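You operate a simulated robot arm through the tools that you are given. There is no shell and no other tool. Be economical: measure what you need, move in short steps, check, and stop when the job is done.

You are at the controls of a simulated robot arm. One attempt, no reset.

JOB
Line up the orange sensor, zero the counter and send the box past it again.
Fine: lift the box from the end stop to ahead of the guide; stop the belt when the counter shows 1.

The check looks at the end state, three seconds after you hand in, the way a careful person would. Anything else that was tipped, shoved, dropped, spilled or broken makes it a failure.

ROBOT AND FRAMES
A 6-joint arm with a two-finger parallel gripper, fixed in place. Base frame: the origin is at the foot of the arm, x ahead of it, y to its left, z up; the work surface is at about z = 750. Lengths are in mm, angles in degrees, forces in N, time in s.
With the tool pointing down near the work surface it reaches from about 260 to 680 mm from the base axis. Its first joint turns from -66.0 to 66.0 degrees. Payload 2.9 kg.
The TCP is the grasp point between the finger pads, 30 mm short of the fingertips. In the tool frame z runs along the fingers and y along their closing line. Largest opening 110 mm; finger width 20, thickness 10; the body of the gripper, 48 by 112 mm, starts 55 mm behind the TCP.
Orientation is that of the tool frame in the base frame, as a unit quaternion [w, x, y, z]. With the fingers straight down and closing along the base's y, the tool's x points along the base's -x, its y along +y and its z along -z.

CONTROLS
- The arm moves only by the tool drive_tool. Its argument "moves" is a list of rows, each an object (a shift or turn left out is 0, a gripper value left out holds the last) with "delta_pos": the shift along the base's x, y, z in mm, a list of three; "rotation": the turn, a rotation vector about the base's x, y, z in degrees, a list of three; "hand": the closure, from 0 (fully open) to 1 (shut). In form: [{"delta_pos": [x, y, z], "rotation": [ax, ay, az], "hand": hand}, ...]. A call has 1 to 8 rows; each row is the pose to reach, as a shift and turn from the pose commanded when the call began. A row lasts 0.2 s, in which the tool goes at most 50 mm and 8.6 degrees; a call with a longer step from one row to the next is refused whole, and so is a gripper value outside its range. A pose out of reach is approached as far as the arm can. The call stops where the force on the tool passes 40 N (or 10 N more than at its start, if that is more) or the arm is blocked; 0.2 s more then pass. Each finger travels about 108 mm/s and halts on what it meets, pressing with about 32 N; the grip force reading is that of the motor and also rises with nothing between the fingers. The clock runs only during rows and for 0.2 s after the last one: add rows that repeat a pose to give the fingers time. It gives the time, the measured TCP pose, the force on the tool (base axes), the opening and the grip force at its end, in the units of the frame above (readings bear some noise).
- Cameras (640 x 400 px; columns grow to the right, rows downward): "scene" is fixed at [57.6, 426, 1374.6]; the picture's right is [-0.89, -0.46, 0.00], its down [-0.30, 0.58, -0.76] and it looks along [0.35, -0.67, -0.65] (base axes); focal length 221 px, centre (320, 200). "wrist" rides on the gripper at [-36, 0, -57] in the tool frame; the picture's right is [0.00, -1.00, 0.00], its down [0.97, 0.00, -0.24] and it looks along [0.24, 0.00, 0.97] (tool axes); focal length 218 px, centre (320, 200).
- camera(camera): a new picture of that camera. The clock stands still meanwhile.
- locate(camera, pixels): for up to 12 pixels [column, row] of the newest picture of that camera ("zoom" is the newest enlarged one), the place [x, y, z] in the base frame of the surface seen there, good to about 2 mm. The clock stands still meanwhile.
- enlarge(camera, box): a new picture of the part [left, top, right, bottom] of that camera's present view, enlarged. The clock stands still meanwhile.
- close_job(): hands the job in; it is judged then, once.

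Work in short steps. Measure before you move; look again where a grasp or a placing could have gone wrong, and mend it. You have 80 turns and 34 pictures in all, those below and enlarged ones among them. Open the gripper and draw the arm clear of the work before you hand the job in, unless the task says otherwise; then end with one line.

The tools are called after "Request:" as a command line: name --argument value ..., lists and objects as JSON in quotes. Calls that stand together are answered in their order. drive_tool: Moves the arm, as the interface text tells. Its arguments: {"type":"object","properties":{"moves":{"type":"array"}},"required":["moves"]} The other tools are called the same way: camera (camera) takes a picture; locate (camera, pixels) gives the place of the surface under pixels of a picture; enlarge (camera, box) takes an enlarged picture of a part of a camera's view; close_job () hands the job in.

At the start:

```text
clock: 0.0
eef_pos: [395.8, 12.9, 1188.0]
orientation: [0.001, 0.0, 1.0, 0.0]
wrist_force: [0.6, -0.4, 0.1]
grip_width: 110.0
grip_force: 0.1
```

scene: 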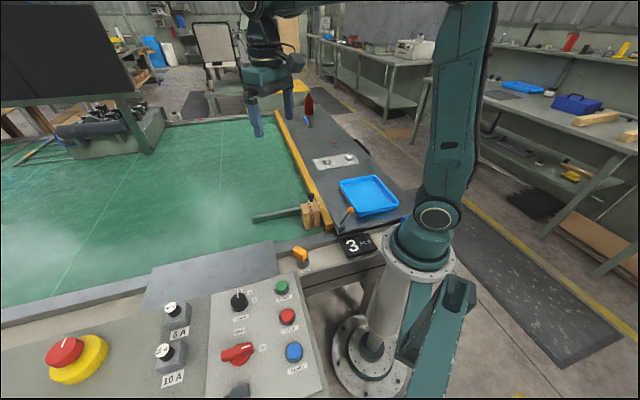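
wrist: 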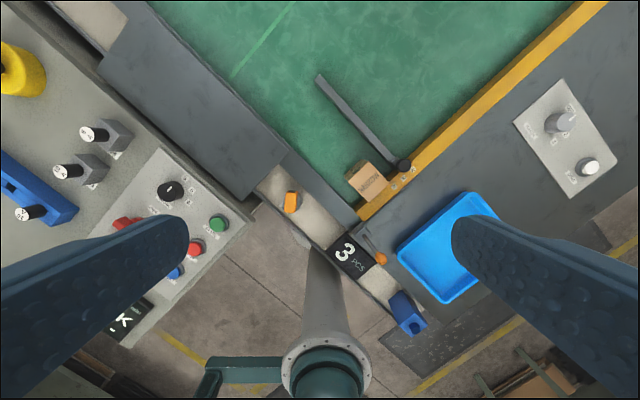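

The pictures show a control panel (scene ~270,320), a counter reading 3, the box at the end stop, and orange sensors. I enlarge the parts to read labels.

Request:
enlarge --camera "wrist" --box '[230, 60, 450, 340]'

Request:
enlarge --camera "wrist" --box '[0, 100, 260, 360]'

Request:
enlarge --camera "scene" --box '[130, 240, 350, 400]'

Request:
enlarge --camera "scene" --box '[230, 80, 430, 270]'

```text
1.43 times, centred on (340, 200) of wrist
```

zoom: 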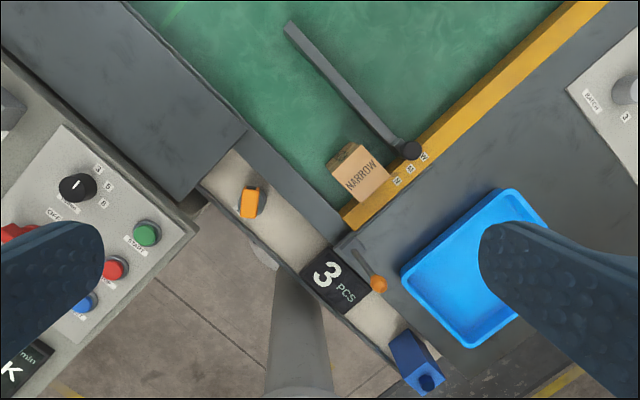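

```text
1.54 times, centred on (130, 230) of wrist
```

zoom: 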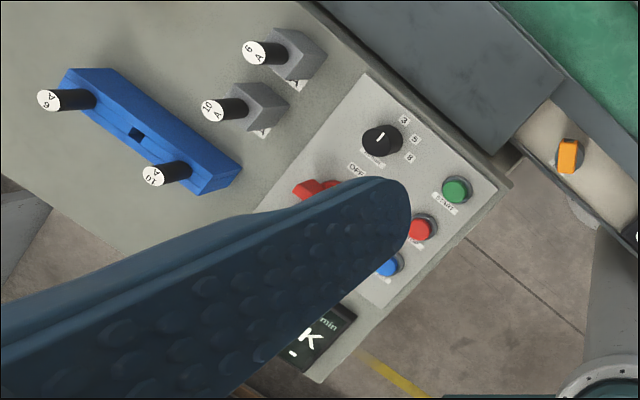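

```text
2.50 times, centred on (240, 320) of scene
```

zoom: 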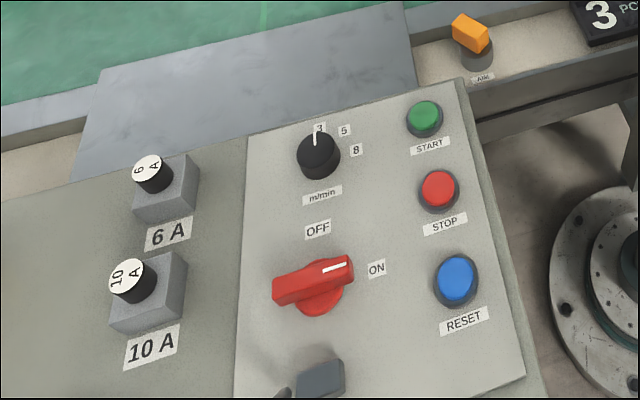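

```text
2.11 times, centred on (330, 175) of scene
```

zoom: 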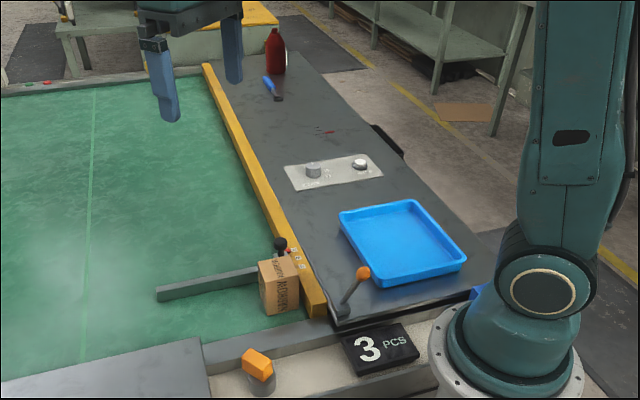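

Zooms show: sensor marked AIM on a pivot, box "NARROW" beside a grey guide bar with pivot knob, panel with speed/ON-OFF/START/STOP/RESET. I measure the main places.

Request:
locate --camera "wrist" --pixels '[[291, 202], [367, 180], [403, 164], [320, 78], [218, 224], [196, 248], [175, 272], [380, 258], [345, 255], [405, 312], [562, 122], [588, 167]]'

Request:
locate --camera "scene" --pixels '[[282, 287], [288, 316], [294, 351], [240, 298], [238, 352], [299, 254], [310, 216], [277, 113], [324, 225], [255, 218], [350, 211], [308, 120]]'

```text
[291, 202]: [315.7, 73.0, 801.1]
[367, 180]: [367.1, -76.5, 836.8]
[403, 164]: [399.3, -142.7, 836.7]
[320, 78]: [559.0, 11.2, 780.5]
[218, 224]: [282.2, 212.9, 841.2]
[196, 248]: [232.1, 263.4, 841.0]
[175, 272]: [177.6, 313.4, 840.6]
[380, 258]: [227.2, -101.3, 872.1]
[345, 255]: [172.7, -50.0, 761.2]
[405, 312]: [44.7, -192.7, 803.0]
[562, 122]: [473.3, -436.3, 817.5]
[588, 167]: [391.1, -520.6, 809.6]
```

```text
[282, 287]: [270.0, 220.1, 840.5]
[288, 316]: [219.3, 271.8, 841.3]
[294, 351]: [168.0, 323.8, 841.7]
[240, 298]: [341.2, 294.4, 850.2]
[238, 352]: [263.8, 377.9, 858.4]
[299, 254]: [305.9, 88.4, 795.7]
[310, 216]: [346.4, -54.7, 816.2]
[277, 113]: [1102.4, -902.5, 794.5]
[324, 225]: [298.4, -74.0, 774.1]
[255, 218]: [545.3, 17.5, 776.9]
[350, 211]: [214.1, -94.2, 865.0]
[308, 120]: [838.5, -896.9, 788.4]
```

Belt lane runs diagonally: sensor at (316,73), box (367,-76), guide bar from (399,-143) to (559,11). I move over the panel for a closer look.

Request:
drive_tool --moves '[{"delta_pos": [-10, 48, -10]}, {"delta_pos": [-20, 96, -20]}, {"delta_pos": [-30, 144, -30]}, {"delta_pos": [-40, 190, -40]}, {"delta_pos": [-40, 230, -60]}, {"delta_pos": [-40, 230, -60]}]'

Request:
camera --camera "wrist"

Request:
enlarge --camera "scene" --box '[280, 180, 420, 268]'

```text
clock: 1.4
eef_pos: [355.8, 242.1, 1127.7]
orientation: [0.0, 0.0, 1.0, 0.0]
wrist_force: [-0.3, 0.1, 0.7]
grip_width: 109.8
grip_force: 0.1
```

```text
27 pictures are left
```

wrist: 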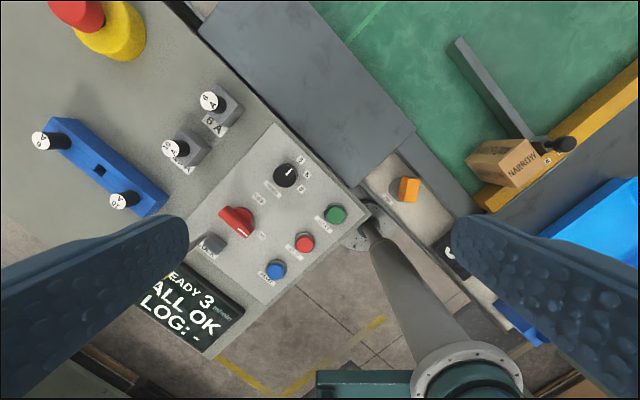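

```text
4.55 times, centred on (350, 224) of scene
```

zoom: 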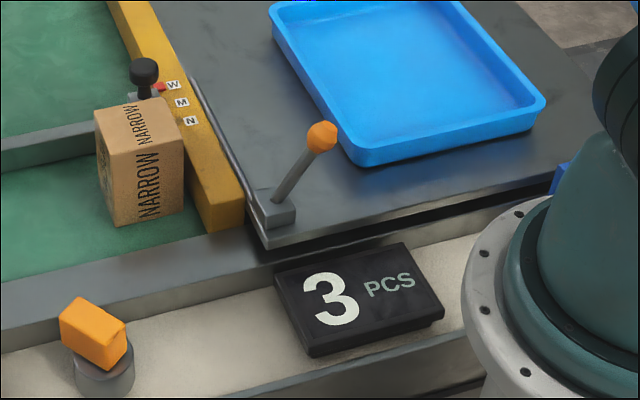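

Display says "READY 3 m/min, ALL OK, LOG: -"; the guide's at W. I need to find what zeroes the counter: lever by the tray, or the blue thing; zoom the panel, then move over there.

Request:
enlarge --camera "wrist" --box '[120, 120, 380, 380]'

Request:
drive_tool --moves '[{"delta_pos": [0, -48, -10]}, {"delta_pos": [0, -96, -20]}, {"delta_pos": [0, -144, -30]}, {"delta_pos": [0, -190, -40]}, {"delta_pos": [0, -238, -50]}, {"delta_pos": [0, -286, -60]}, {"delta_pos": [0, -300, -60]}, {"delta_pos": [0, -300, -60]}]'

Request:
camera --camera "wrist"

```text
1.54 times, centred on (250, 250) of wrist
```

zoom: 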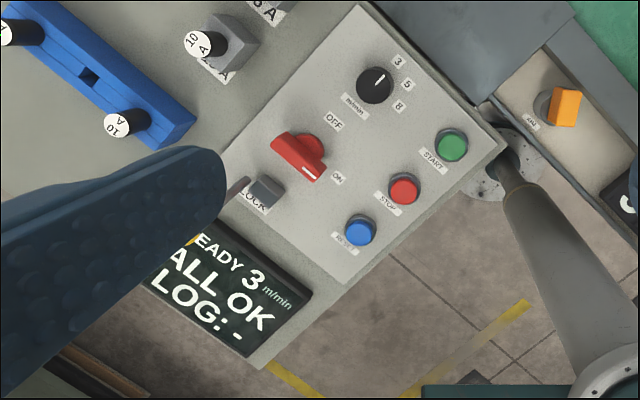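

```text
clock: 3.2
eef_pos: [353.2, -60.4, 1070.0]
orientation: [0.0, 0.0, 1.0, 0.0]
wrist_force: [-0.3, -0.6, -0.1]
grip_width: 110.2
grip_force: 0.2
```

```text
24 pictures are left
```

wrist: 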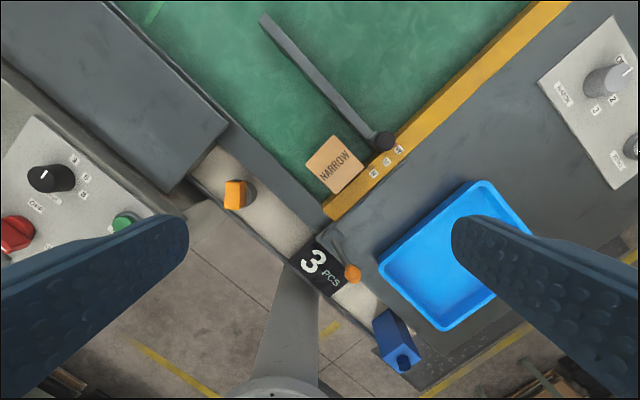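

The right-hand small plate (wrist 600,100) has labelled knobs; zoom there and on the counter corner.

Request:
enlarge --camera "wrist" --box '[530, 10, 640, 200]'

Request:
enlarge --camera "wrist" --box '[200, 130, 440, 380]'

Request:
enlarge --camera "scene" --box '[280, 140, 400, 215]'

```text
2.11 times, centred on (585, 105) of wrist
```

zoom: 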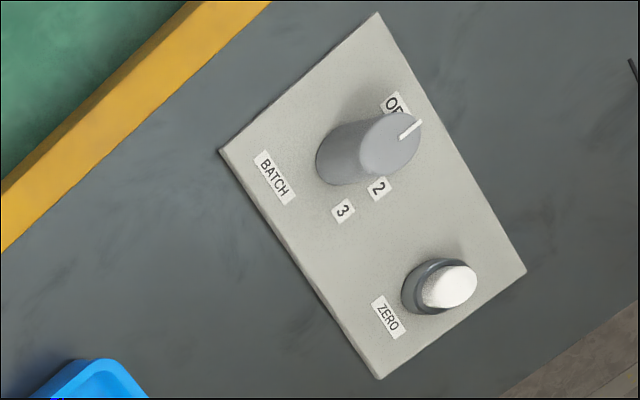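

```text
1.60 times, centred on (320, 255) of wrist
```

zoom: 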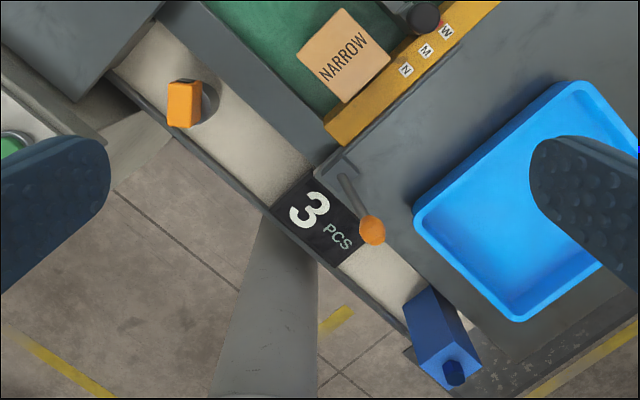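

```text
5.33 times, centred on (340, 178) of scene
```

zoom: 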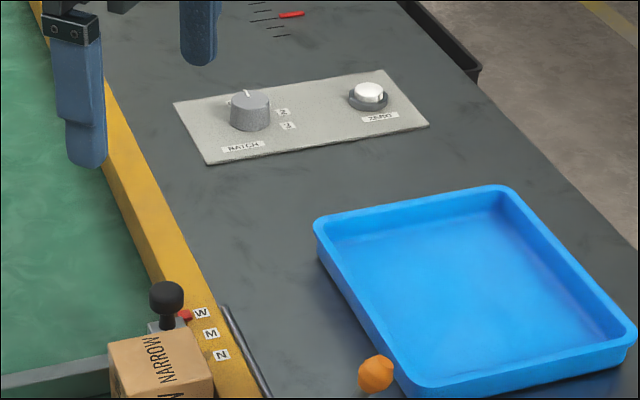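

ZERO is the white button near (391,-520). Now I close in above the sensor for its pivot and aim marks.

Request:
drive_tool --moves '[{"delta_pos": [-4, 30, -35]}, {"delta_pos": [-8, 60, -70]}, {"delta_pos": [-12, 95, -100]}, {"delta_pos": [-12, 120, -110]}, {"delta_pos": [-12, 120, -110]}]'

Request:
camera --camera "wrist"

```text
clock: 4.4
eef_pos: [340.9, 60.1, 959.0]
orientation: [-0.001, 0.0, 1.0, 0.0]
wrist_force: [-0.2, -0.6, 0.1]
grip_width: 109.9
grip_force: 0.0
```

```text
20 pictures are left
```

wrist: 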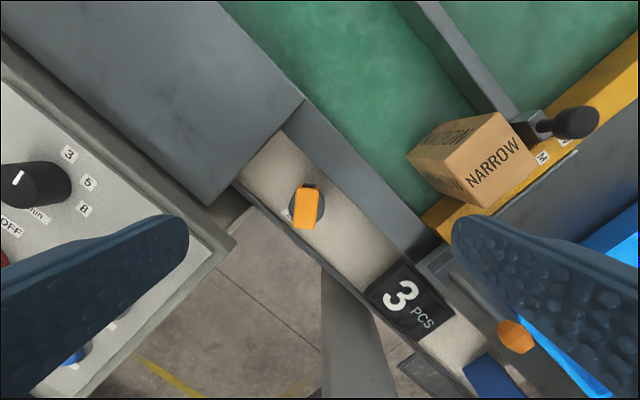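

Request:
enlarge --camera "wrist" --box '[256, 160, 356, 250]'

Request:
enlarge --camera "scene" --box '[260, 225, 340, 275]'

```text
4.44 times, centred on (306, 205) of wrist
```

zoom: 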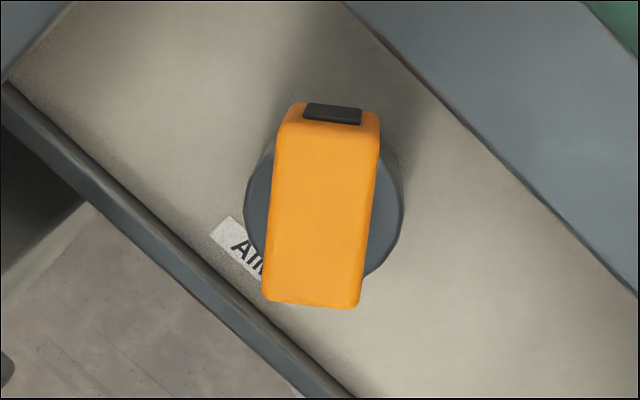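

```text
8.00 times, centred on (300, 250) of scene
```

zoom: 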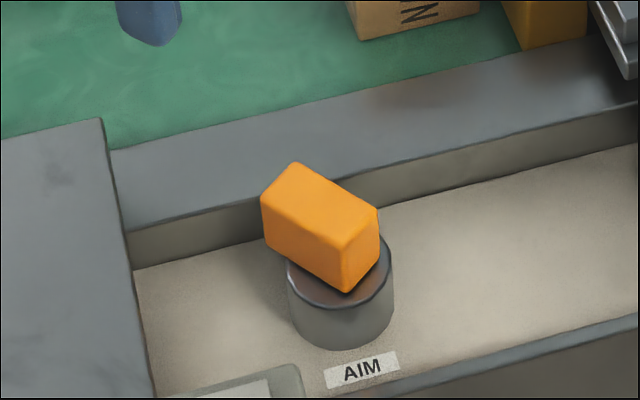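

Sensor lens faces about +x (yaw ≈ -5°), while the lane's normal is about -45°. I check for a reflector/target across the belt and what the tick marks with red line are.

Request:
locate --camera "scene" --pixels '[[333, 143], [298, 249], [304, 258], [297, 262], [270, 240], [160, 268], [20, 305], [235, 175], [265, 205], [245, 230], [320, 200], [300, 232]]'

Request:
enlarge --camera "scene" --box '[160, 90, 360, 215]'

```text
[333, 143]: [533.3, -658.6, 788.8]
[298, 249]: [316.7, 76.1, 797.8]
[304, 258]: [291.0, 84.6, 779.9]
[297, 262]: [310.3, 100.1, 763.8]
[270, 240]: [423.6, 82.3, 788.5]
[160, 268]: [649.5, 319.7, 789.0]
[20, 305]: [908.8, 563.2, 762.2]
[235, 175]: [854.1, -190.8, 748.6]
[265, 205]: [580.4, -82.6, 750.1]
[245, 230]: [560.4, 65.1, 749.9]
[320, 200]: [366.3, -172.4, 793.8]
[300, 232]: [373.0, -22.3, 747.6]
```

```text
3.20 times, centred on (260, 152) of scene
```

zoom: 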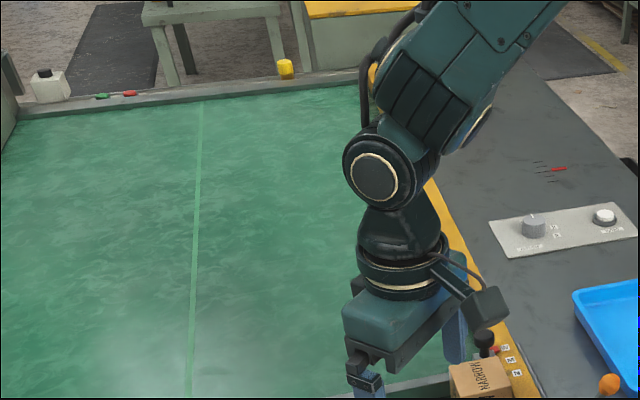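

Request:
locate --camera "scene" --pixels '[[249, 111], [249, 114], [201, 119], [192, 120], [222, 125], [334, 143], [330, 146]]'

Request:
enlarge --camera "scene" --box '[318, 134, 350, 154]'

Request:
enlarge --camera "scene" --box '[185, 95, 265, 145]'

```text
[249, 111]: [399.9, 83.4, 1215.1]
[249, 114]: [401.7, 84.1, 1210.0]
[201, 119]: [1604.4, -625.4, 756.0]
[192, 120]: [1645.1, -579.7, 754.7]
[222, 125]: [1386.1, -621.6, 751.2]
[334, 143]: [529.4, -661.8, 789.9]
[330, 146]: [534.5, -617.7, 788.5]
```

```text
16.00 times, centred on (334, 144) of scene
```

zoom: 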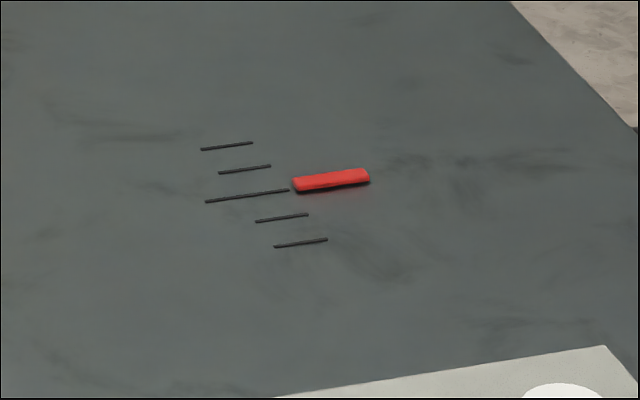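

```text
8.00 times, centred on (225, 120) of scene
```

zoom: 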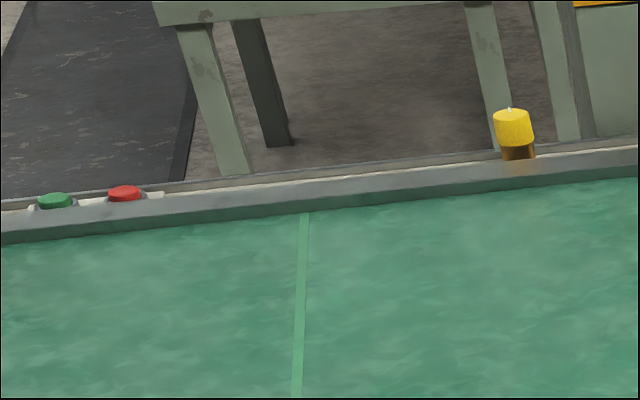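

Measuring the strip direction accurately and the sensor's body corners from the current wrist view.

Request:
locate --camera "wrist" --pixels '[[310, 160], [400, 253], [320, 135], [415, 232], [300, 188], [315, 190], [297, 226], [310, 228], [308, 205], [292, 217], [470, 50], [505, 100]]'

Request:
enlarge --camera "wrist" --box '[276, 175, 336, 235]'

```text
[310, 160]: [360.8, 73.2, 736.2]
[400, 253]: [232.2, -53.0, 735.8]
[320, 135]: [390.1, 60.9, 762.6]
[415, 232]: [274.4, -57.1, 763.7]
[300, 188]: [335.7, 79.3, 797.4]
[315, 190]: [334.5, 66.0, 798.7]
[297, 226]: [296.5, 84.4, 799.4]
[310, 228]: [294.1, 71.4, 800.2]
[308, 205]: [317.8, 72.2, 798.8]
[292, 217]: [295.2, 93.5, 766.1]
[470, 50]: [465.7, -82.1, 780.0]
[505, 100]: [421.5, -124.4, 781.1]
```

```text
6.67 times, centred on (306, 205) of wrist
```

zoom: 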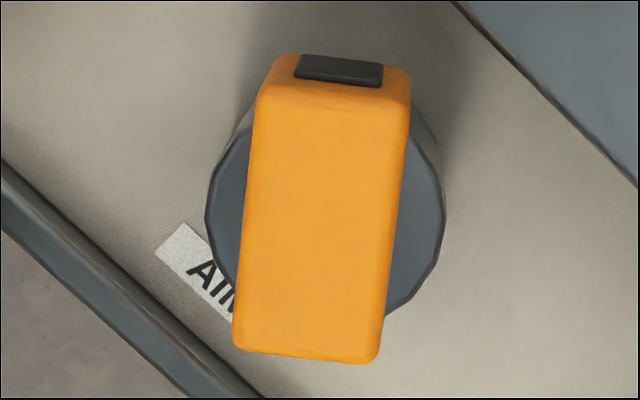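

Sensor body yaw is -7.5°, centre (315,75), cap centre about (310,74); lane normal is -45°. I move above it, match yaw and half close the fingers.

Request:
drive_tool --moves '[{"delta_pos": [-15, 7, -20], "rotation": [0, 0, -4], "hand": 0.64}, {"delta_pos": [-31, 14.5, -50], "rotation": [0, 0, -7.5], "hand": 0.64}, {"delta_pos": [-31, 14.5, -89], "rotation": [0, 0, -7.5], "hand": 0.64}, {"delta_pos": [-31, 14.5, -89], "rotation": [0, 0, -7.5], "hand": 0.64}, {"delta_pos": [-31, 14.5, -89], "rotation": [0, 0, -7.5], "hand": 0.64}]'

Request:
camera --camera "wrist"

```text
clock: 5.6
eef_pos: [310.6, 74.4, 867.9]
orientation: [-0.001, 0.066, 0.998, 0.0]
wrist_force: [-0.2, -0.4, 0.5]
grip_width: 39.4
grip_force: 0.0
```

```text
13 pictures are left
```

wrist: 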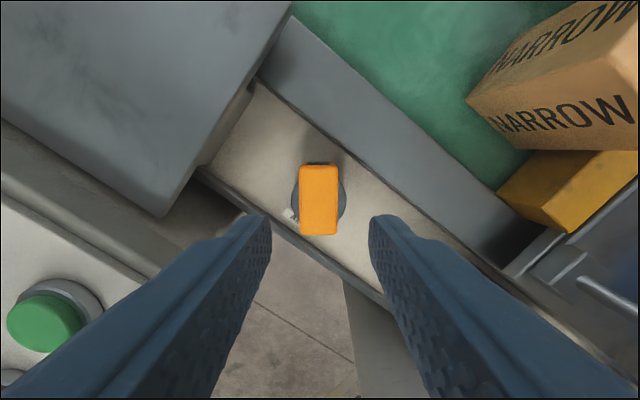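

The sensor (319,200) sits centred and square between the fingers. I descend to z≈803 and close gently.

Request:
drive_tool --moves '[{"delta_pos": [0, 0, -35], "hand": 0.64}, {"delta_pos": [0, 0, -64], "hand": 0.64}, {"delta_pos": [0, 0, -64], "hand": 0.8}, {"delta_pos": [0, 0, -64], "hand": 0.9}, {"delta_pos": [0, 0, -64], "hand": 0.9}]'

```text
clock: 6.8
eef_pos: [312.4, 74.3, 808.5]
orientation: [0.0, 0.065, 0.998, 0.001]
wrist_force: [-0.4, 13.4, -7.5]
grip_width: 23.7
grip_force: 44.9
```

Gripped at 23.7 mm with modest side force. I turn it -37.5° about the pivot.

Request:
drive_tool --moves '[{"delta_pos": [0, 0, 3], "rotation": [0, 0, -7]}, {"delta_pos": [0, 0, 3], "rotation": [0, 0, -14]}, {"delta_pos": [0, 0, 3], "rotation": [0, 0, -21]}, {"delta_pos": [0, 0, 3], "rotation": [0, 0, -28]}, {"delta_pos": [0, 0, 3], "rotation": [0, 0, -33]}, {"delta_pos": [0, 0, 3], "rotation": [0, 0, -37.5]}, {"delta_pos": [0, 0, 3], "rotation": [0, 0, -37.5]}]'

```text
clock: 7.2
eef_pos: [311.4, 74.1, 806.7]
orientation: [-0.001, 0.111, 0.994, 0.001]
wrist_force: [3.0, 0.4, -3.3]
grip_width: 23.7
grip_force: 45.1
stopped in row 1: the force on the tool passed its limit (the readings are from after the stop); the commanded pose is now the measured one
```

It stopped on a force spike after about 5° of turn; now relaxed. I retry in smaller steps.

Request:
drive_tool --moves '[{"rotation": [0, 0, -3]}, {"rotation": [0, 0, -6]}, {"rotation": [0, 0, -9]}, {"rotation": [0, 0, -12]}, {"rotation": [0, 0, -15]}, {"rotation": [0, 0, -18]}]'

Request:
camera --camera "wrist"

```text
clock: 8.6
eef_pos: [311.4, 73.1, 808.5]
orientation: [-0.001, 0.265, 0.964, -0.001]
wrist_force: [-2.2, -14.0, 7.4]
grip_width: 24.0
grip_force: 45.0
```

```text
12 pictures are left
```

wrist: 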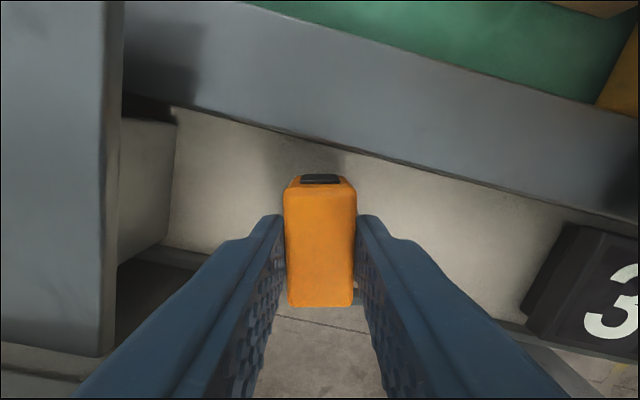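

Sensor follows the hand; yaw now -30.7°. Turn another 14.3°.

Request:
drive_tool --moves '[{"rotation": [0, 0, -3]}, {"rotation": [0, 0, -6]}, {"rotation": [0, 0, -9]}, {"rotation": [0, 0, -12]}, {"rotation": [0, 0, -14.3]}, {"rotation": [0, 0, -14.3]}]'

```text
clock: 10.0
eef_pos: [309.5, 72.8, 807.3]
orientation: [0.0, 0.384, 0.923, -0.003]
wrist_force: [-7.4, -31.0, -12.0]
grip_width: 23.8
grip_force: 44.8
```

Yaw -45.2°. Release to 40 mm and lift straight up, then look.

Request:
drive_tool --moves '[{"hand": 0.8}, {"hand": 0.6}, {"hand": 0.6}, {"delta_pos": [0, 0, 40], "hand": 0.6}, {"delta_pos": [0, 0, 80], "hand": 0.6}, {"delta_pos": [0, 0, 120], "hand": 0.6}, {"delta_pos": [0, 0, 120], "hand": 0.6}]'

Request:
camera --camera "wrist"

```text
clock: 11.6
eef_pos: [306.2, 73.3, 924.1]
orientation: [-0.001, 0.382, 0.924, 0.0]
wrist_force: [0.3, -0.3, 0.0]
grip_width: 43.9
grip_force: 0.0
```

```text
11 pictures are left
```

wrist: 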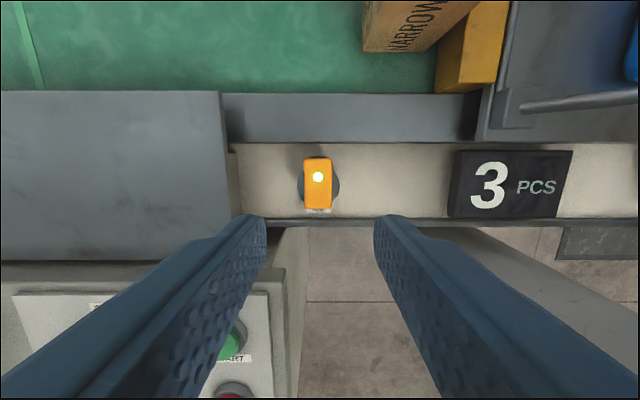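

The sensor's indicator is now lit (wrist 318,177), so it's lined up. Next I swing the hand by +90° toward the box so the fingers close across the lane.

Request:
drive_tool --moves '[{"delta_pos": [0, 0, 40], "rotation": [0, 0, 8]}, {"delta_pos": [10, -20, 60], "rotation": [0, 0, 16]}, {"delta_pos": [20, -40, 60], "rotation": [0, 0, 24]}, {"delta_pos": [30, -60, 60], "rotation": [0, 0, 32]}, {"delta_pos": [40, -80, 60], "rotation": [0, 0, 40]}, {"delta_pos": [50, -110, 60], "rotation": [0, 0, 48]}, {"delta_pos": [60, -130, 60], "rotation": [0, 0, 56]}, {"delta_pos": [64, -148, 60], "rotation": [0, 0, 64]}]'

Request:
drive_tool --moves '[{"rotation": [0, 0, 8], "hand": 0.3}, {"rotation": [0, 0, 16], "hand": 0.1}, {"rotation": [0, 0, 22], "hand": 0}, {"rotation": [0, 0, 26], "hand": 0}, {"rotation": [0, 0, 26], "hand": 0}]'

Request:
camera --camera "wrist"

```text
clock: 13.4
eef_pos: [376.7, -72.0, 987.8]
orientation: [-0.001, -0.166, 0.986, 0.0]
wrist_force: [0.0, -0.5, 0.9]
grip_width: 44.2
grip_force: 0.1
```

```text
clock: 14.6
eef_pos: [375.2, -73.1, 987.8]
orientation: [0.0, -0.384, 0.923, -0.001]
wrist_force: [-0.6, 0.4, -0.4]
grip_width: 110.0
grip_force: 0.1
```

```text
10 pictures are left
```

wrist: 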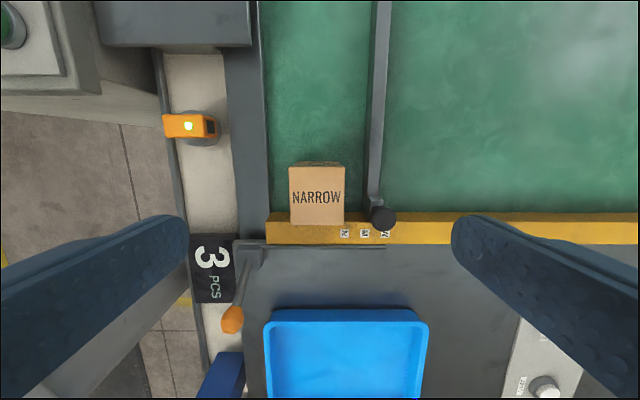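

Clear view: box between strip and guide, sensor lit. I measure box top corners, knob, guide and strip edges.

Request:
locate --camera "wrist" --pixels '[[292, 169], [341, 169], [292, 223], [342, 223], [371, 150], [371, 195], [384, 217], [264, 180], [390, 20], [373, 208], [300, 130], [262, 20]]'

```text
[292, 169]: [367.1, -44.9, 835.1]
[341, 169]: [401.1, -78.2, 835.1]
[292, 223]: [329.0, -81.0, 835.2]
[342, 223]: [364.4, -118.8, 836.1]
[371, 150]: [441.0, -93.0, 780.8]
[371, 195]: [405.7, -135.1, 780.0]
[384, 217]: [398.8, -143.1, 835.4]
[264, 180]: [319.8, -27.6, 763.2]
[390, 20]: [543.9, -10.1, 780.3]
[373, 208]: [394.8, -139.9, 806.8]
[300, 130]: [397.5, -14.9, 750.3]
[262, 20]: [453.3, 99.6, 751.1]
```

Box top centre (365.4,-80.7), about 50 wide × 54, top at 835; guide edge leaves ~33 mm of room. I centre above with 76 mm opening and go to z≈880.

Request:
drive_tool --moves '[{"delta_pos": [-9.8, -7.6, -30], "hand": 0.31}, {"delta_pos": [-9.8, -7.6, -70], "hand": 0.31}, {"delta_pos": [-9.8, -7.6, -105], "hand": 0.31}, {"delta_pos": [-9.8, -7.6, -105], "hand": 0.31}, {"delta_pos": [-9.8, -7.6, -105], "hand": 0.31}]'

```text
clock: 15.8
eef_pos: [367.0, -79.6, 879.7]
orientation: [-0.001, -0.383, 0.924, 0.0]
wrist_force: [0.1, 0.4, -0.4]
grip_width: 76.0
grip_force: 0.0
```

At (367,-79.6), good. Descend to z≈815 and close on the box.

Request:
drive_tool --moves '[{"delta_pos": [-1.5, -1, -35], "hand": 0.31}, {"delta_pos": [-1.5, -1, -65], "hand": 0.31}, {"delta_pos": [-1.5, -1, -65], "hand": 0.31}, {"delta_pos": [-1.5, -1, -65], "hand": 0.45}, {"delta_pos": [-1.5, -1, -65], "hand": 0.6}, {"delta_pos": [-1.5, -1, -65], "hand": 0.6}]'

```text
clock: 17.2
eef_pos: [366.5, -80.0, 816.3]
orientation: [-0.001, -0.382, 0.924, 0.001]
wrist_force: [-1.5, 0.4, 0.2]
grip_width: 54.8
grip_force: 31.9
```

Holding at 54.8 mm. Lift the box 110 mm straight up.

Request:
drive_tool --moves '[{"delta_pos": [0, 0, 20]}, {"delta_pos": [0, 0, 50]}, {"delta_pos": [0, 0, 80]}, {"delta_pos": [0, 0, 110]}, {"delta_pos": [0, 0, 110]}]'

Request:
drive_tool --moves '[{"delta_pos": [28, 28, 0]}, {"delta_pos": [57, 57, 0]}, {"delta_pos": [86, 86, 0]}, {"delta_pos": [115, 115, 0]}, {"delta_pos": [144, 144, 0]}, {"delta_pos": [172, 172, 0]}, {"delta_pos": [199, 200, 0]}, {"delta_pos": [199, 200, 0]}]'

Request:
camera --camera "scene"

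```text
clock: 18.4
eef_pos: [365.0, -82.4, 927.2]
orientation: [-0.001, -0.383, 0.924, 0.0]
wrist_force: [-0.7, 0.1, -2.1]
grip_width: 54.9
grip_force: 32.1
```

```text
clock: 20.2
eef_pos: [567.1, 119.3, 929.5]
orientation: [-0.001, -0.382, 0.924, 0.0]
wrist_force: [0.0, 0.1, -1.1]
grip_width: 54.6
grip_force: 32.0
```

```text
9 pictures are left
```

scene: 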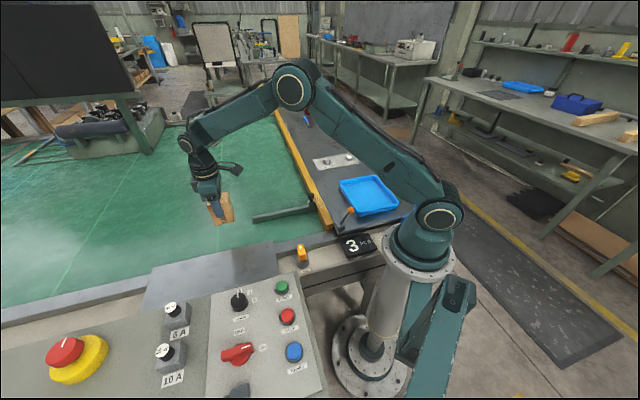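

Box held above the lane upstream of the guide. Lower it about 111 mm, slowly at the end.

Request:
drive_tool --moves '[{"delta_pos": [0, 0, -35]}, {"delta_pos": [0, 0, -70]}, {"delta_pos": [0, 0, -95]}, {"delta_pos": [0, 0, -105]}, {"delta_pos": [0, 0, -109]}, {"delta_pos": [0, 0, -112]}, {"delta_pos": [0, 0, -112]}]'

```text
clock: 21.8
eef_pos: [564.2, 118.1, 816.5]
orientation: [-0.002, -0.383, 0.924, -0.001]
wrist_force: [0.1, 0.4, -0.9]
grip_width: 54.8
grip_force: 31.9
```

At release height. Open to 76 mm, then rise.

Request:
drive_tool --moves '[{"delta_pos": [0, 0, -0.5], "hand": 0.5}, {"hand": 0.31}, {"hand": 0.31}, {"delta_pos": [0, 0, 40], "hand": 0.31}, {"delta_pos": [0, 0, 85], "hand": 0.31}, {"delta_pos": [0, 0, 130], "hand": 0.31}, {"delta_pos": [0, 0, 170], "hand": 0.31}, {"delta_pos": [0, 0, 170], "hand": 0.31}]'

Request:
camera --camera "wrist"

```text
clock: 23.6
eef_pos: [564.5, 116.8, 984.0]
orientation: [-0.001, -0.382, 0.924, 0.0]
wrist_force: [0.2, -0.2, -0.3]
grip_width: 75.9
grip_force: 0.0
```

```text
8 pictures are left
```

wrist: 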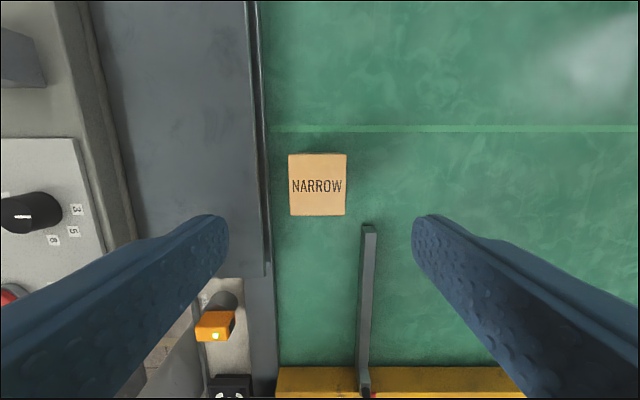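

Box stands upright upstream of the guide, sensor still lit. Now locate the ZERO button and panel buttons from the new scene picture.

Request:
locate --camera "scene" --pixels '[[349, 157], [348, 157], [350, 157], [349, 159], [282, 286], [282, 287], [283, 287], [287, 315], [288, 316], [289, 316]]'

Request:
drive_tool --moves '[{"delta_pos": [-20, -45, 10], "hand": 1, "rotation": [0, 0, -5]}, {"delta_pos": [-40, -90, 10], "hand": 1, "rotation": [0, 0, -10]}, {"delta_pos": [-55, -136, 10], "hand": 1, "rotation": [0, 0, -16]}, {"delta_pos": [-65, -183, 10], "hand": 1, "rotation": [0, 0, -24]}, {"delta_pos": [-75, -230, 10], "hand": 1, "rotation": [0, 0, -32]}, {"delta_pos": [-85, -277, 10], "hand": 1, "rotation": [0, 0, -40]}, {"delta_pos": [-90, -325, 10], "hand": 1, "rotation": [0, 0, -48]}, {"delta_pos": [-95, -373, 10], "hand": 1, "rotation": [0, 0, -56]}]'

```text
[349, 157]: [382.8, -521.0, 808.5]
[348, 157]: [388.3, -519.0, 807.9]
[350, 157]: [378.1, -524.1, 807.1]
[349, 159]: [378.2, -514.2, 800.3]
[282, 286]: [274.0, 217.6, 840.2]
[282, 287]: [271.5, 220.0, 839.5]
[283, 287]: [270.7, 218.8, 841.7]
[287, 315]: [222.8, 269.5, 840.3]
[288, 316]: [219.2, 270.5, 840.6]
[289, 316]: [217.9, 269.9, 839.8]
```

```text
refused: row 1 steps farther than a row can; nothing moved
```

Row one was slightly too long; resend with shorter steps.

Request:
drive_tool --moves '[{"delta_pos": [-18, -44, 5], "hand": 1, "rotation": [0, 0, -5]}, {"delta_pos": [-36, -88, 5], "hand": 1, "rotation": [0, 0, -10]}, {"delta_pos": [-51, -133, 5], "hand": 1, "rotation": [0, 0, -16]}, {"delta_pos": [-61, -180, 5], "hand": 1, "rotation": [0, 0, -24]}, {"delta_pos": [-71, -227, 5], "hand": 1, "rotation": [0, 0, -32]}, {"delta_pos": [-81, -274, 5], "hand": 1, "rotation": [0, 0, -40]}, {"delta_pos": [-86, -322, 5], "hand": 1, "rotation": [0, 0, -48]}, {"delta_pos": [-91, -370, 5], "hand": 1, "rotation": [0, 0, -56]}]'

```text
clock: 25.4
eef_pos: [475.9, -251.6, 990.9]
orientation: [0.0, 0.097, 0.995, 0.0]
wrist_force: [0.6, -1.5, 0.0]
grip_width: 0.0
grip_force: 31.6
```

Continue to above ZERO at (385,-520).

Request:
drive_tool --moves '[{"delta_pos": [-15, -45, 0]}, {"delta_pos": [-30, -90, 0]}, {"delta_pos": [-45, -135, 0]}, {"delta_pos": [-60, -180, 0]}, {"delta_pos": [-75, -224, -10]}, {"delta_pos": [-91, -268, -20]}, {"delta_pos": [-91, -268, -60]}, {"delta_pos": [-91, -268, -60]}]'

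Request:
camera --camera "wrist"

```text
clock: 27.2
eef_pos: [379.2, -522.5, 929.5]
orientation: [-0.001, 0.095, 0.996, 0.0]
wrist_force: [-0.3, 0.3, 0.3]
grip_width: 0.0
grip_force: 32.0
```

```text
7 pictures are left
```

wrist: 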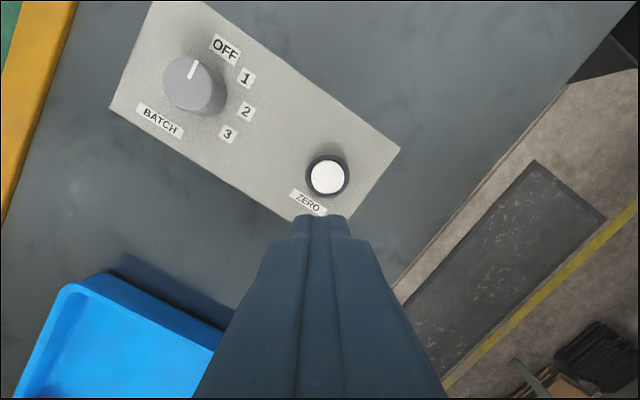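

Request:
locate --camera "wrist" --pixels '[[327, 178], [315, 178], [340, 178], [327, 165], [327, 190], [347, 180], [380, 160]]'

```text
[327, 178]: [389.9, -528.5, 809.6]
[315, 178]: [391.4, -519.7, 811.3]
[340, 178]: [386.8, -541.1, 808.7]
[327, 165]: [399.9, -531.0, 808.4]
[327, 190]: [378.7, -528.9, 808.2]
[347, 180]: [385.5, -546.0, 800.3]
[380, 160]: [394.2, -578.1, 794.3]
```

ZERO centre is (389.5,-529.5,810). Align and descend to just above it.

Request:
drive_tool --moves '[{"delta_pos": [10, -7, -25]}, {"delta_pos": [10, -7, -60]}, {"delta_pos": [10, -7, -82]}, {"delta_pos": [10, -7, -82]}]'

```text
clock: 28.2
eef_pos: [391.1, -528.3, 848.7]
orientation: [-0.001, 0.096, 0.995, 0.0]
wrist_force: [-0.4, 0.9, -1.0]
grip_width: 0.1
grip_force: 32.1
```

Tip ~9 mm above the button; press down and come back up.

Request:
drive_tool --moves '[{"delta_pos": [0, 0, -6]}, {"delta_pos": [0, 0, -10]}, {"delta_pos": [0, 0, -13]}, {"delta_pos": [0, 0, -15]}, {"delta_pos": [0, 0, -15]}, {"delta_pos": [0, 0, 10]}, {"delta_pos": [0, 0, 50]}, {"delta_pos": [0, 0, 90]}]'

Request:
enlarge --camera "scene" --box '[200, 180, 400, 305]'

```text
clock: 30.0
eef_pos: [391.1, -529.2, 937.7]
orientation: [-0.001, 0.096, 0.995, 0.001]
wrist_force: [0.4, 0.7, -0.4]
grip_width: 0.0
grip_force: 32.1
```

```text
3.20 times, centred on (300, 242) of scene
```

zoom: 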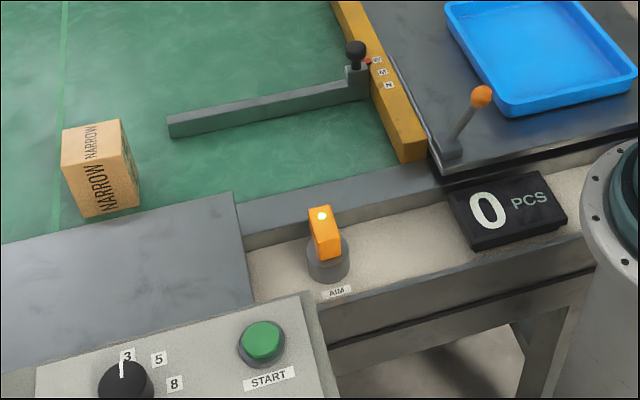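

Counter shows 0. Travel high to the START button at about (275,217).

Request:
drive_tool --moves '[{"delta_pos": [5, 40, 20]}, {"delta_pos": [10, 85, 40]}, {"delta_pos": [15, 132, 50]}, {"delta_pos": [15, 180, 50]}, {"delta_pos": [15, 228, 50]}, {"delta_pos": [15, 276, 50]}, {"delta_pos": [15, 324, 50]}, {"delta_pos": [15, 372, 50]}]'

Request:
drive_tool --moves '[{"delta_pos": [-5, 47, 0]}, {"delta_pos": [-20, 92, 0]}, {"delta_pos": [-35, 138, 0]}, {"delta_pos": [-52, 184, 0]}, {"delta_pos": [-70, 230, 0]}, {"delta_pos": [-88, 276, 0]}, {"delta_pos": [-107, 320, 0]}, {"delta_pos": [-121, 350, -20]}]'

Request:
drive_tool --moves '[{"delta_pos": [-10, 22, -20]}, {"delta_pos": [-10, 22, -35]}, {"delta_pos": [-10, 22, -35]}]'

Request:
camera --camera "wrist"

```text
clock: 31.8
eef_pos: [401.8, -153.3, 988.4]
orientation: [-0.001, 0.096, 0.995, 0.0]
wrist_force: [-0.2, 0.3, 0.6]
grip_width: 0.1
grip_force: 32.0
```

```text
clock: 33.6
eef_pos: [284.3, 197.0, 968.0]
orientation: [-0.001, 0.097, 0.995, 0.0]
wrist_force: [-0.6, 0.2, 0.1]
grip_width: 0.1
grip_force: 31.8
```

```text
clock: 34.4
eef_pos: [274.3, 219.3, 933.3]
orientation: [0.0, 0.095, 0.996, 0.0]
wrist_force: [-0.2, -0.2, 0.5]
grip_width: 0.2
grip_force: 32.1
```

```text
5 pictures are left
```

wrist: 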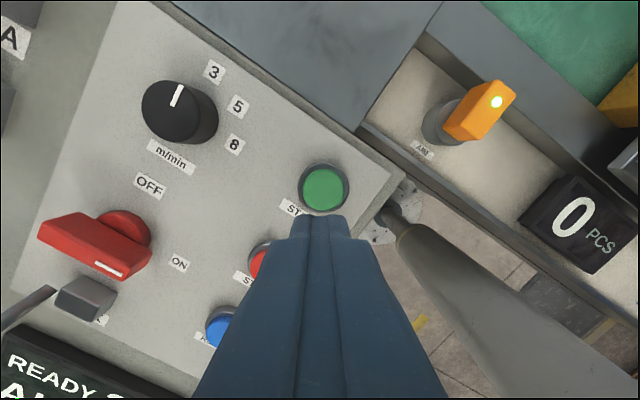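

START (323,190) is just ahead of the tip; measure it and the STOP.

Request:
locate --camera "wrist" --pixels '[[323, 190], [306, 190], [341, 190], [323, 175], [323, 205], [260, 263], [253, 268], [265, 252], [262, 276], [218, 330]]'

```text
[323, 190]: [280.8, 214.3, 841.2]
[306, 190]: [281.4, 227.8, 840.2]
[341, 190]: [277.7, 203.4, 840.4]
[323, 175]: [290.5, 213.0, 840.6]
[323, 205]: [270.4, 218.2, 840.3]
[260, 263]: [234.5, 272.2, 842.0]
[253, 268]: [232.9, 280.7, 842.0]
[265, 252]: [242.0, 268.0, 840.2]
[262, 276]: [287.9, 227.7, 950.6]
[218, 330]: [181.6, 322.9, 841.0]
```

START centre (280,215.5,841). Align and descend to just above.

Request:
drive_tool --moves '[{"delta_pos": [5.7, -4, -25]}, {"delta_pos": [5.7, -4, -53]}, {"delta_pos": [5.7, -4, -53]}]'

```text
clock: 35.2
eef_pos: [282.0, 212.7, 880.7]
orientation: [-0.001, 0.096, 0.995, 0.001]
wrist_force: [0.2, 0.0, -0.3]
grip_width: 0.2
grip_force: 31.9
```

Press START, lift, and slide over to hover above STOP.

Request:
drive_tool --moves '[{"delta_pos": [-1, 2, -6]}, {"delta_pos": [-1, 2, -11]}, {"delta_pos": [-1, 2, -15]}, {"delta_pos": [-1, 2, 10]}, {"delta_pos": [-25, 25, 12]}, {"delta_pos": [-53, 54, 12]}, {"delta_pos": [-53, 54, 2]}, {"delta_pos": [-53, 54, 2]}]'

Request:
camera --camera "scene"

```text
clock: 37.0
eef_pos: [227.1, 266.8, 884.0]
orientation: [-0.001, 0.096, 0.995, 0.0]
wrist_force: [0.3, 0.3, 0.7]
grip_width: 0.3
grip_force: 32.1
```

```text
4 pictures are left
```

scene: 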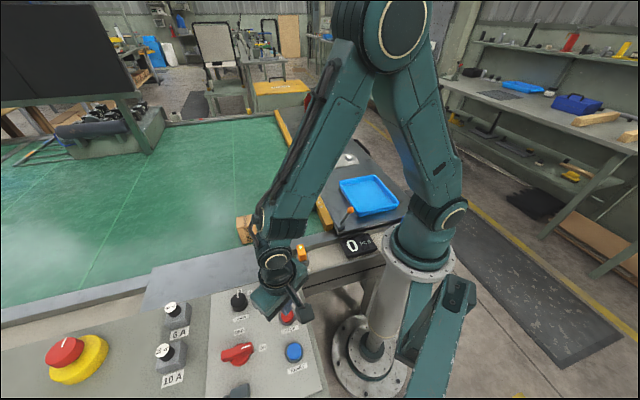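

The belt runs (box now at 243,230), counter still 0. Wait about 3 s hovering over STOP, then read the counter.

Request:
drive_tool --moves '[{"delta_pos": [0, 0, 0]}, {"delta_pos": [0, 0, 0]}, {"delta_pos": [0, 0, -1]}, {"delta_pos": [0, 0, -2]}, {"delta_pos": [0, 0, -2]}, {"delta_pos": [0, 0, -3]}, {"delta_pos": [0, 0, -3]}, {"delta_pos": [0, 0, -3]}]'

Request:
drive_tool --moves '[{"delta_pos": [0, 0, 0]}, {"delta_pos": [0, 0, 0]}, {"delta_pos": [0, 0, 0]}, {"delta_pos": [0, 0, 0]}, {"delta_pos": [0, 0, 0]}]'

Request:
enlarge --camera "scene" --box '[200, 180, 400, 305]'

```text
clock: 38.8
eef_pos: [229.6, 267.3, 879.7]
orientation: [-0.001, 0.096, 0.995, 0.0]
wrist_force: [-1.2, -0.2, -0.2]
grip_width: 0.1
grip_force: 31.8
```

```text
clock: 40.0
eef_pos: [229.4, 268.1, 881.3]
orientation: [-0.001, 0.096, 0.995, 0.0]
wrist_force: [0.2, 0.2, 0.8]
grip_width: 0.3
grip_force: 32.1
```

```text
3.20 times, centred on (300, 242) of scene
```

zoom: 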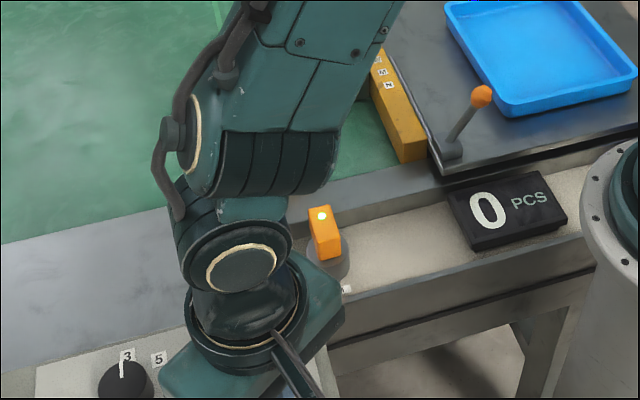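

Counter still 0 as the box is likely in the beam now. Wait another 1.2 s and read again.

Request:
drive_tool --moves '[{"delta_pos": [0, 0, 0]}, {"delta_pos": [0, 0, 0]}, {"delta_pos": [0, 0, 0]}, {"delta_pos": [0, 0, 0]}, {"delta_pos": [0, 0, 0]}]'

Request:
camera --camera "wrist"

```text
clock: 41.2
eef_pos: [229.6, 267.2, 880.2]
orientation: [-0.001, 0.096, 0.995, 0.0]
wrist_force: [0.6, 1.3, 0.0]
grip_width: 0.2
grip_force: 31.7
```

```text
2 pictures are left
```

wrist: 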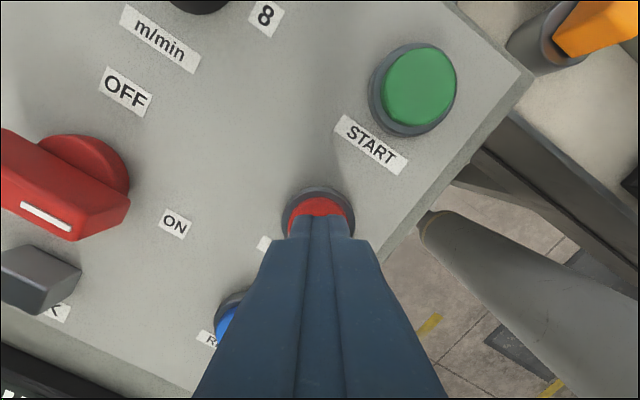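

Finger is over STOP (320,207). By belt speed the box's tail has just cleared the beam; I wait 0.6 s, press STOP, rise, then read the counter.

Request:
drive_tool --moves '[{"delta_pos": [0, 0, -2]}, {"delta_pos": [0, 0, -3]}, {"delta_pos": [0, 0, -6]}, {"delta_pos": [0, 0, -11]}, {"delta_pos": [0, 0, -15]}, {"delta_pos": [0, 0, 10]}, {"delta_pos": [0, 0, 50]}, {"delta_pos": [0, 0, 90]}]'

Request:
enlarge --camera "scene" --box '[200, 180, 400, 305]'

```text
clock: 43.0
eef_pos: [225.9, 268.0, 970.3]
orientation: [-0.001, 0.096, 0.995, -0.001]
wrist_force: [0.2, 0.1, 0.4]
grip_width: 0.1
grip_force: 31.8
```

```text
3.20 times, centred on (300, 242) of scene
```

zoom: 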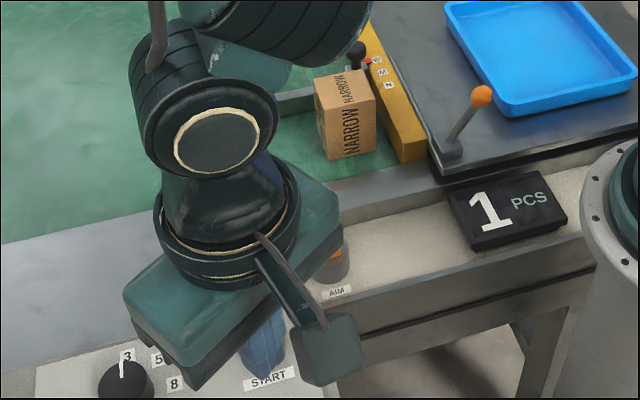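

Counter shows 1 and the box is past the sensor. I withdraw up to the earlier viewpoint with gripper open, to confirm on the display that the belt stopped.

Request:
drive_tool --moves '[{"delta_pos": [25, -4, 35], "hand": 0.5}, {"delta_pos": [50, -10, 70], "hand": 0}, {"delta_pos": [80, -15, 100], "hand": 0}, {"delta_pos": [105, -20, 130], "hand": 0}, {"delta_pos": [130, -25, 157], "hand": 0}, {"delta_pos": [130, -25, 157], "hand": 0}]'

Request:
camera --camera "wrist"

```text
clock: 44.4
eef_pos: [359.5, 242.6, 1126.1]
orientation: [-0.001, 0.096, 0.995, 0.001]
wrist_force: [0.1, 0.1, 0.7]
grip_width: 110.1
grip_force: 0.1
```

```text
0 pictures are left
```

wrist: 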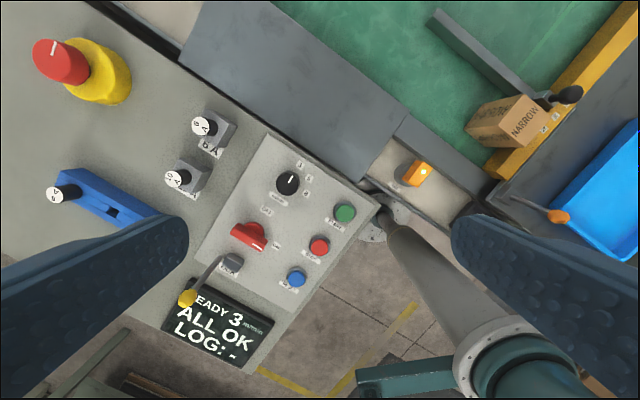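

Display reads "READY 3, ALL OK", so the belt has stopped. The sensor is lit, the box is upright at the end stop, and the arm is clear with the gripper open, so I hand in.

Request:
close_job

```text
The job is handed in.
```

The orange sensor is lined up with its light on, and I zeroed the counter before sending the box past again from ahead of the guide. The counter now shows 1, the belt is stopped and the job is handed in.
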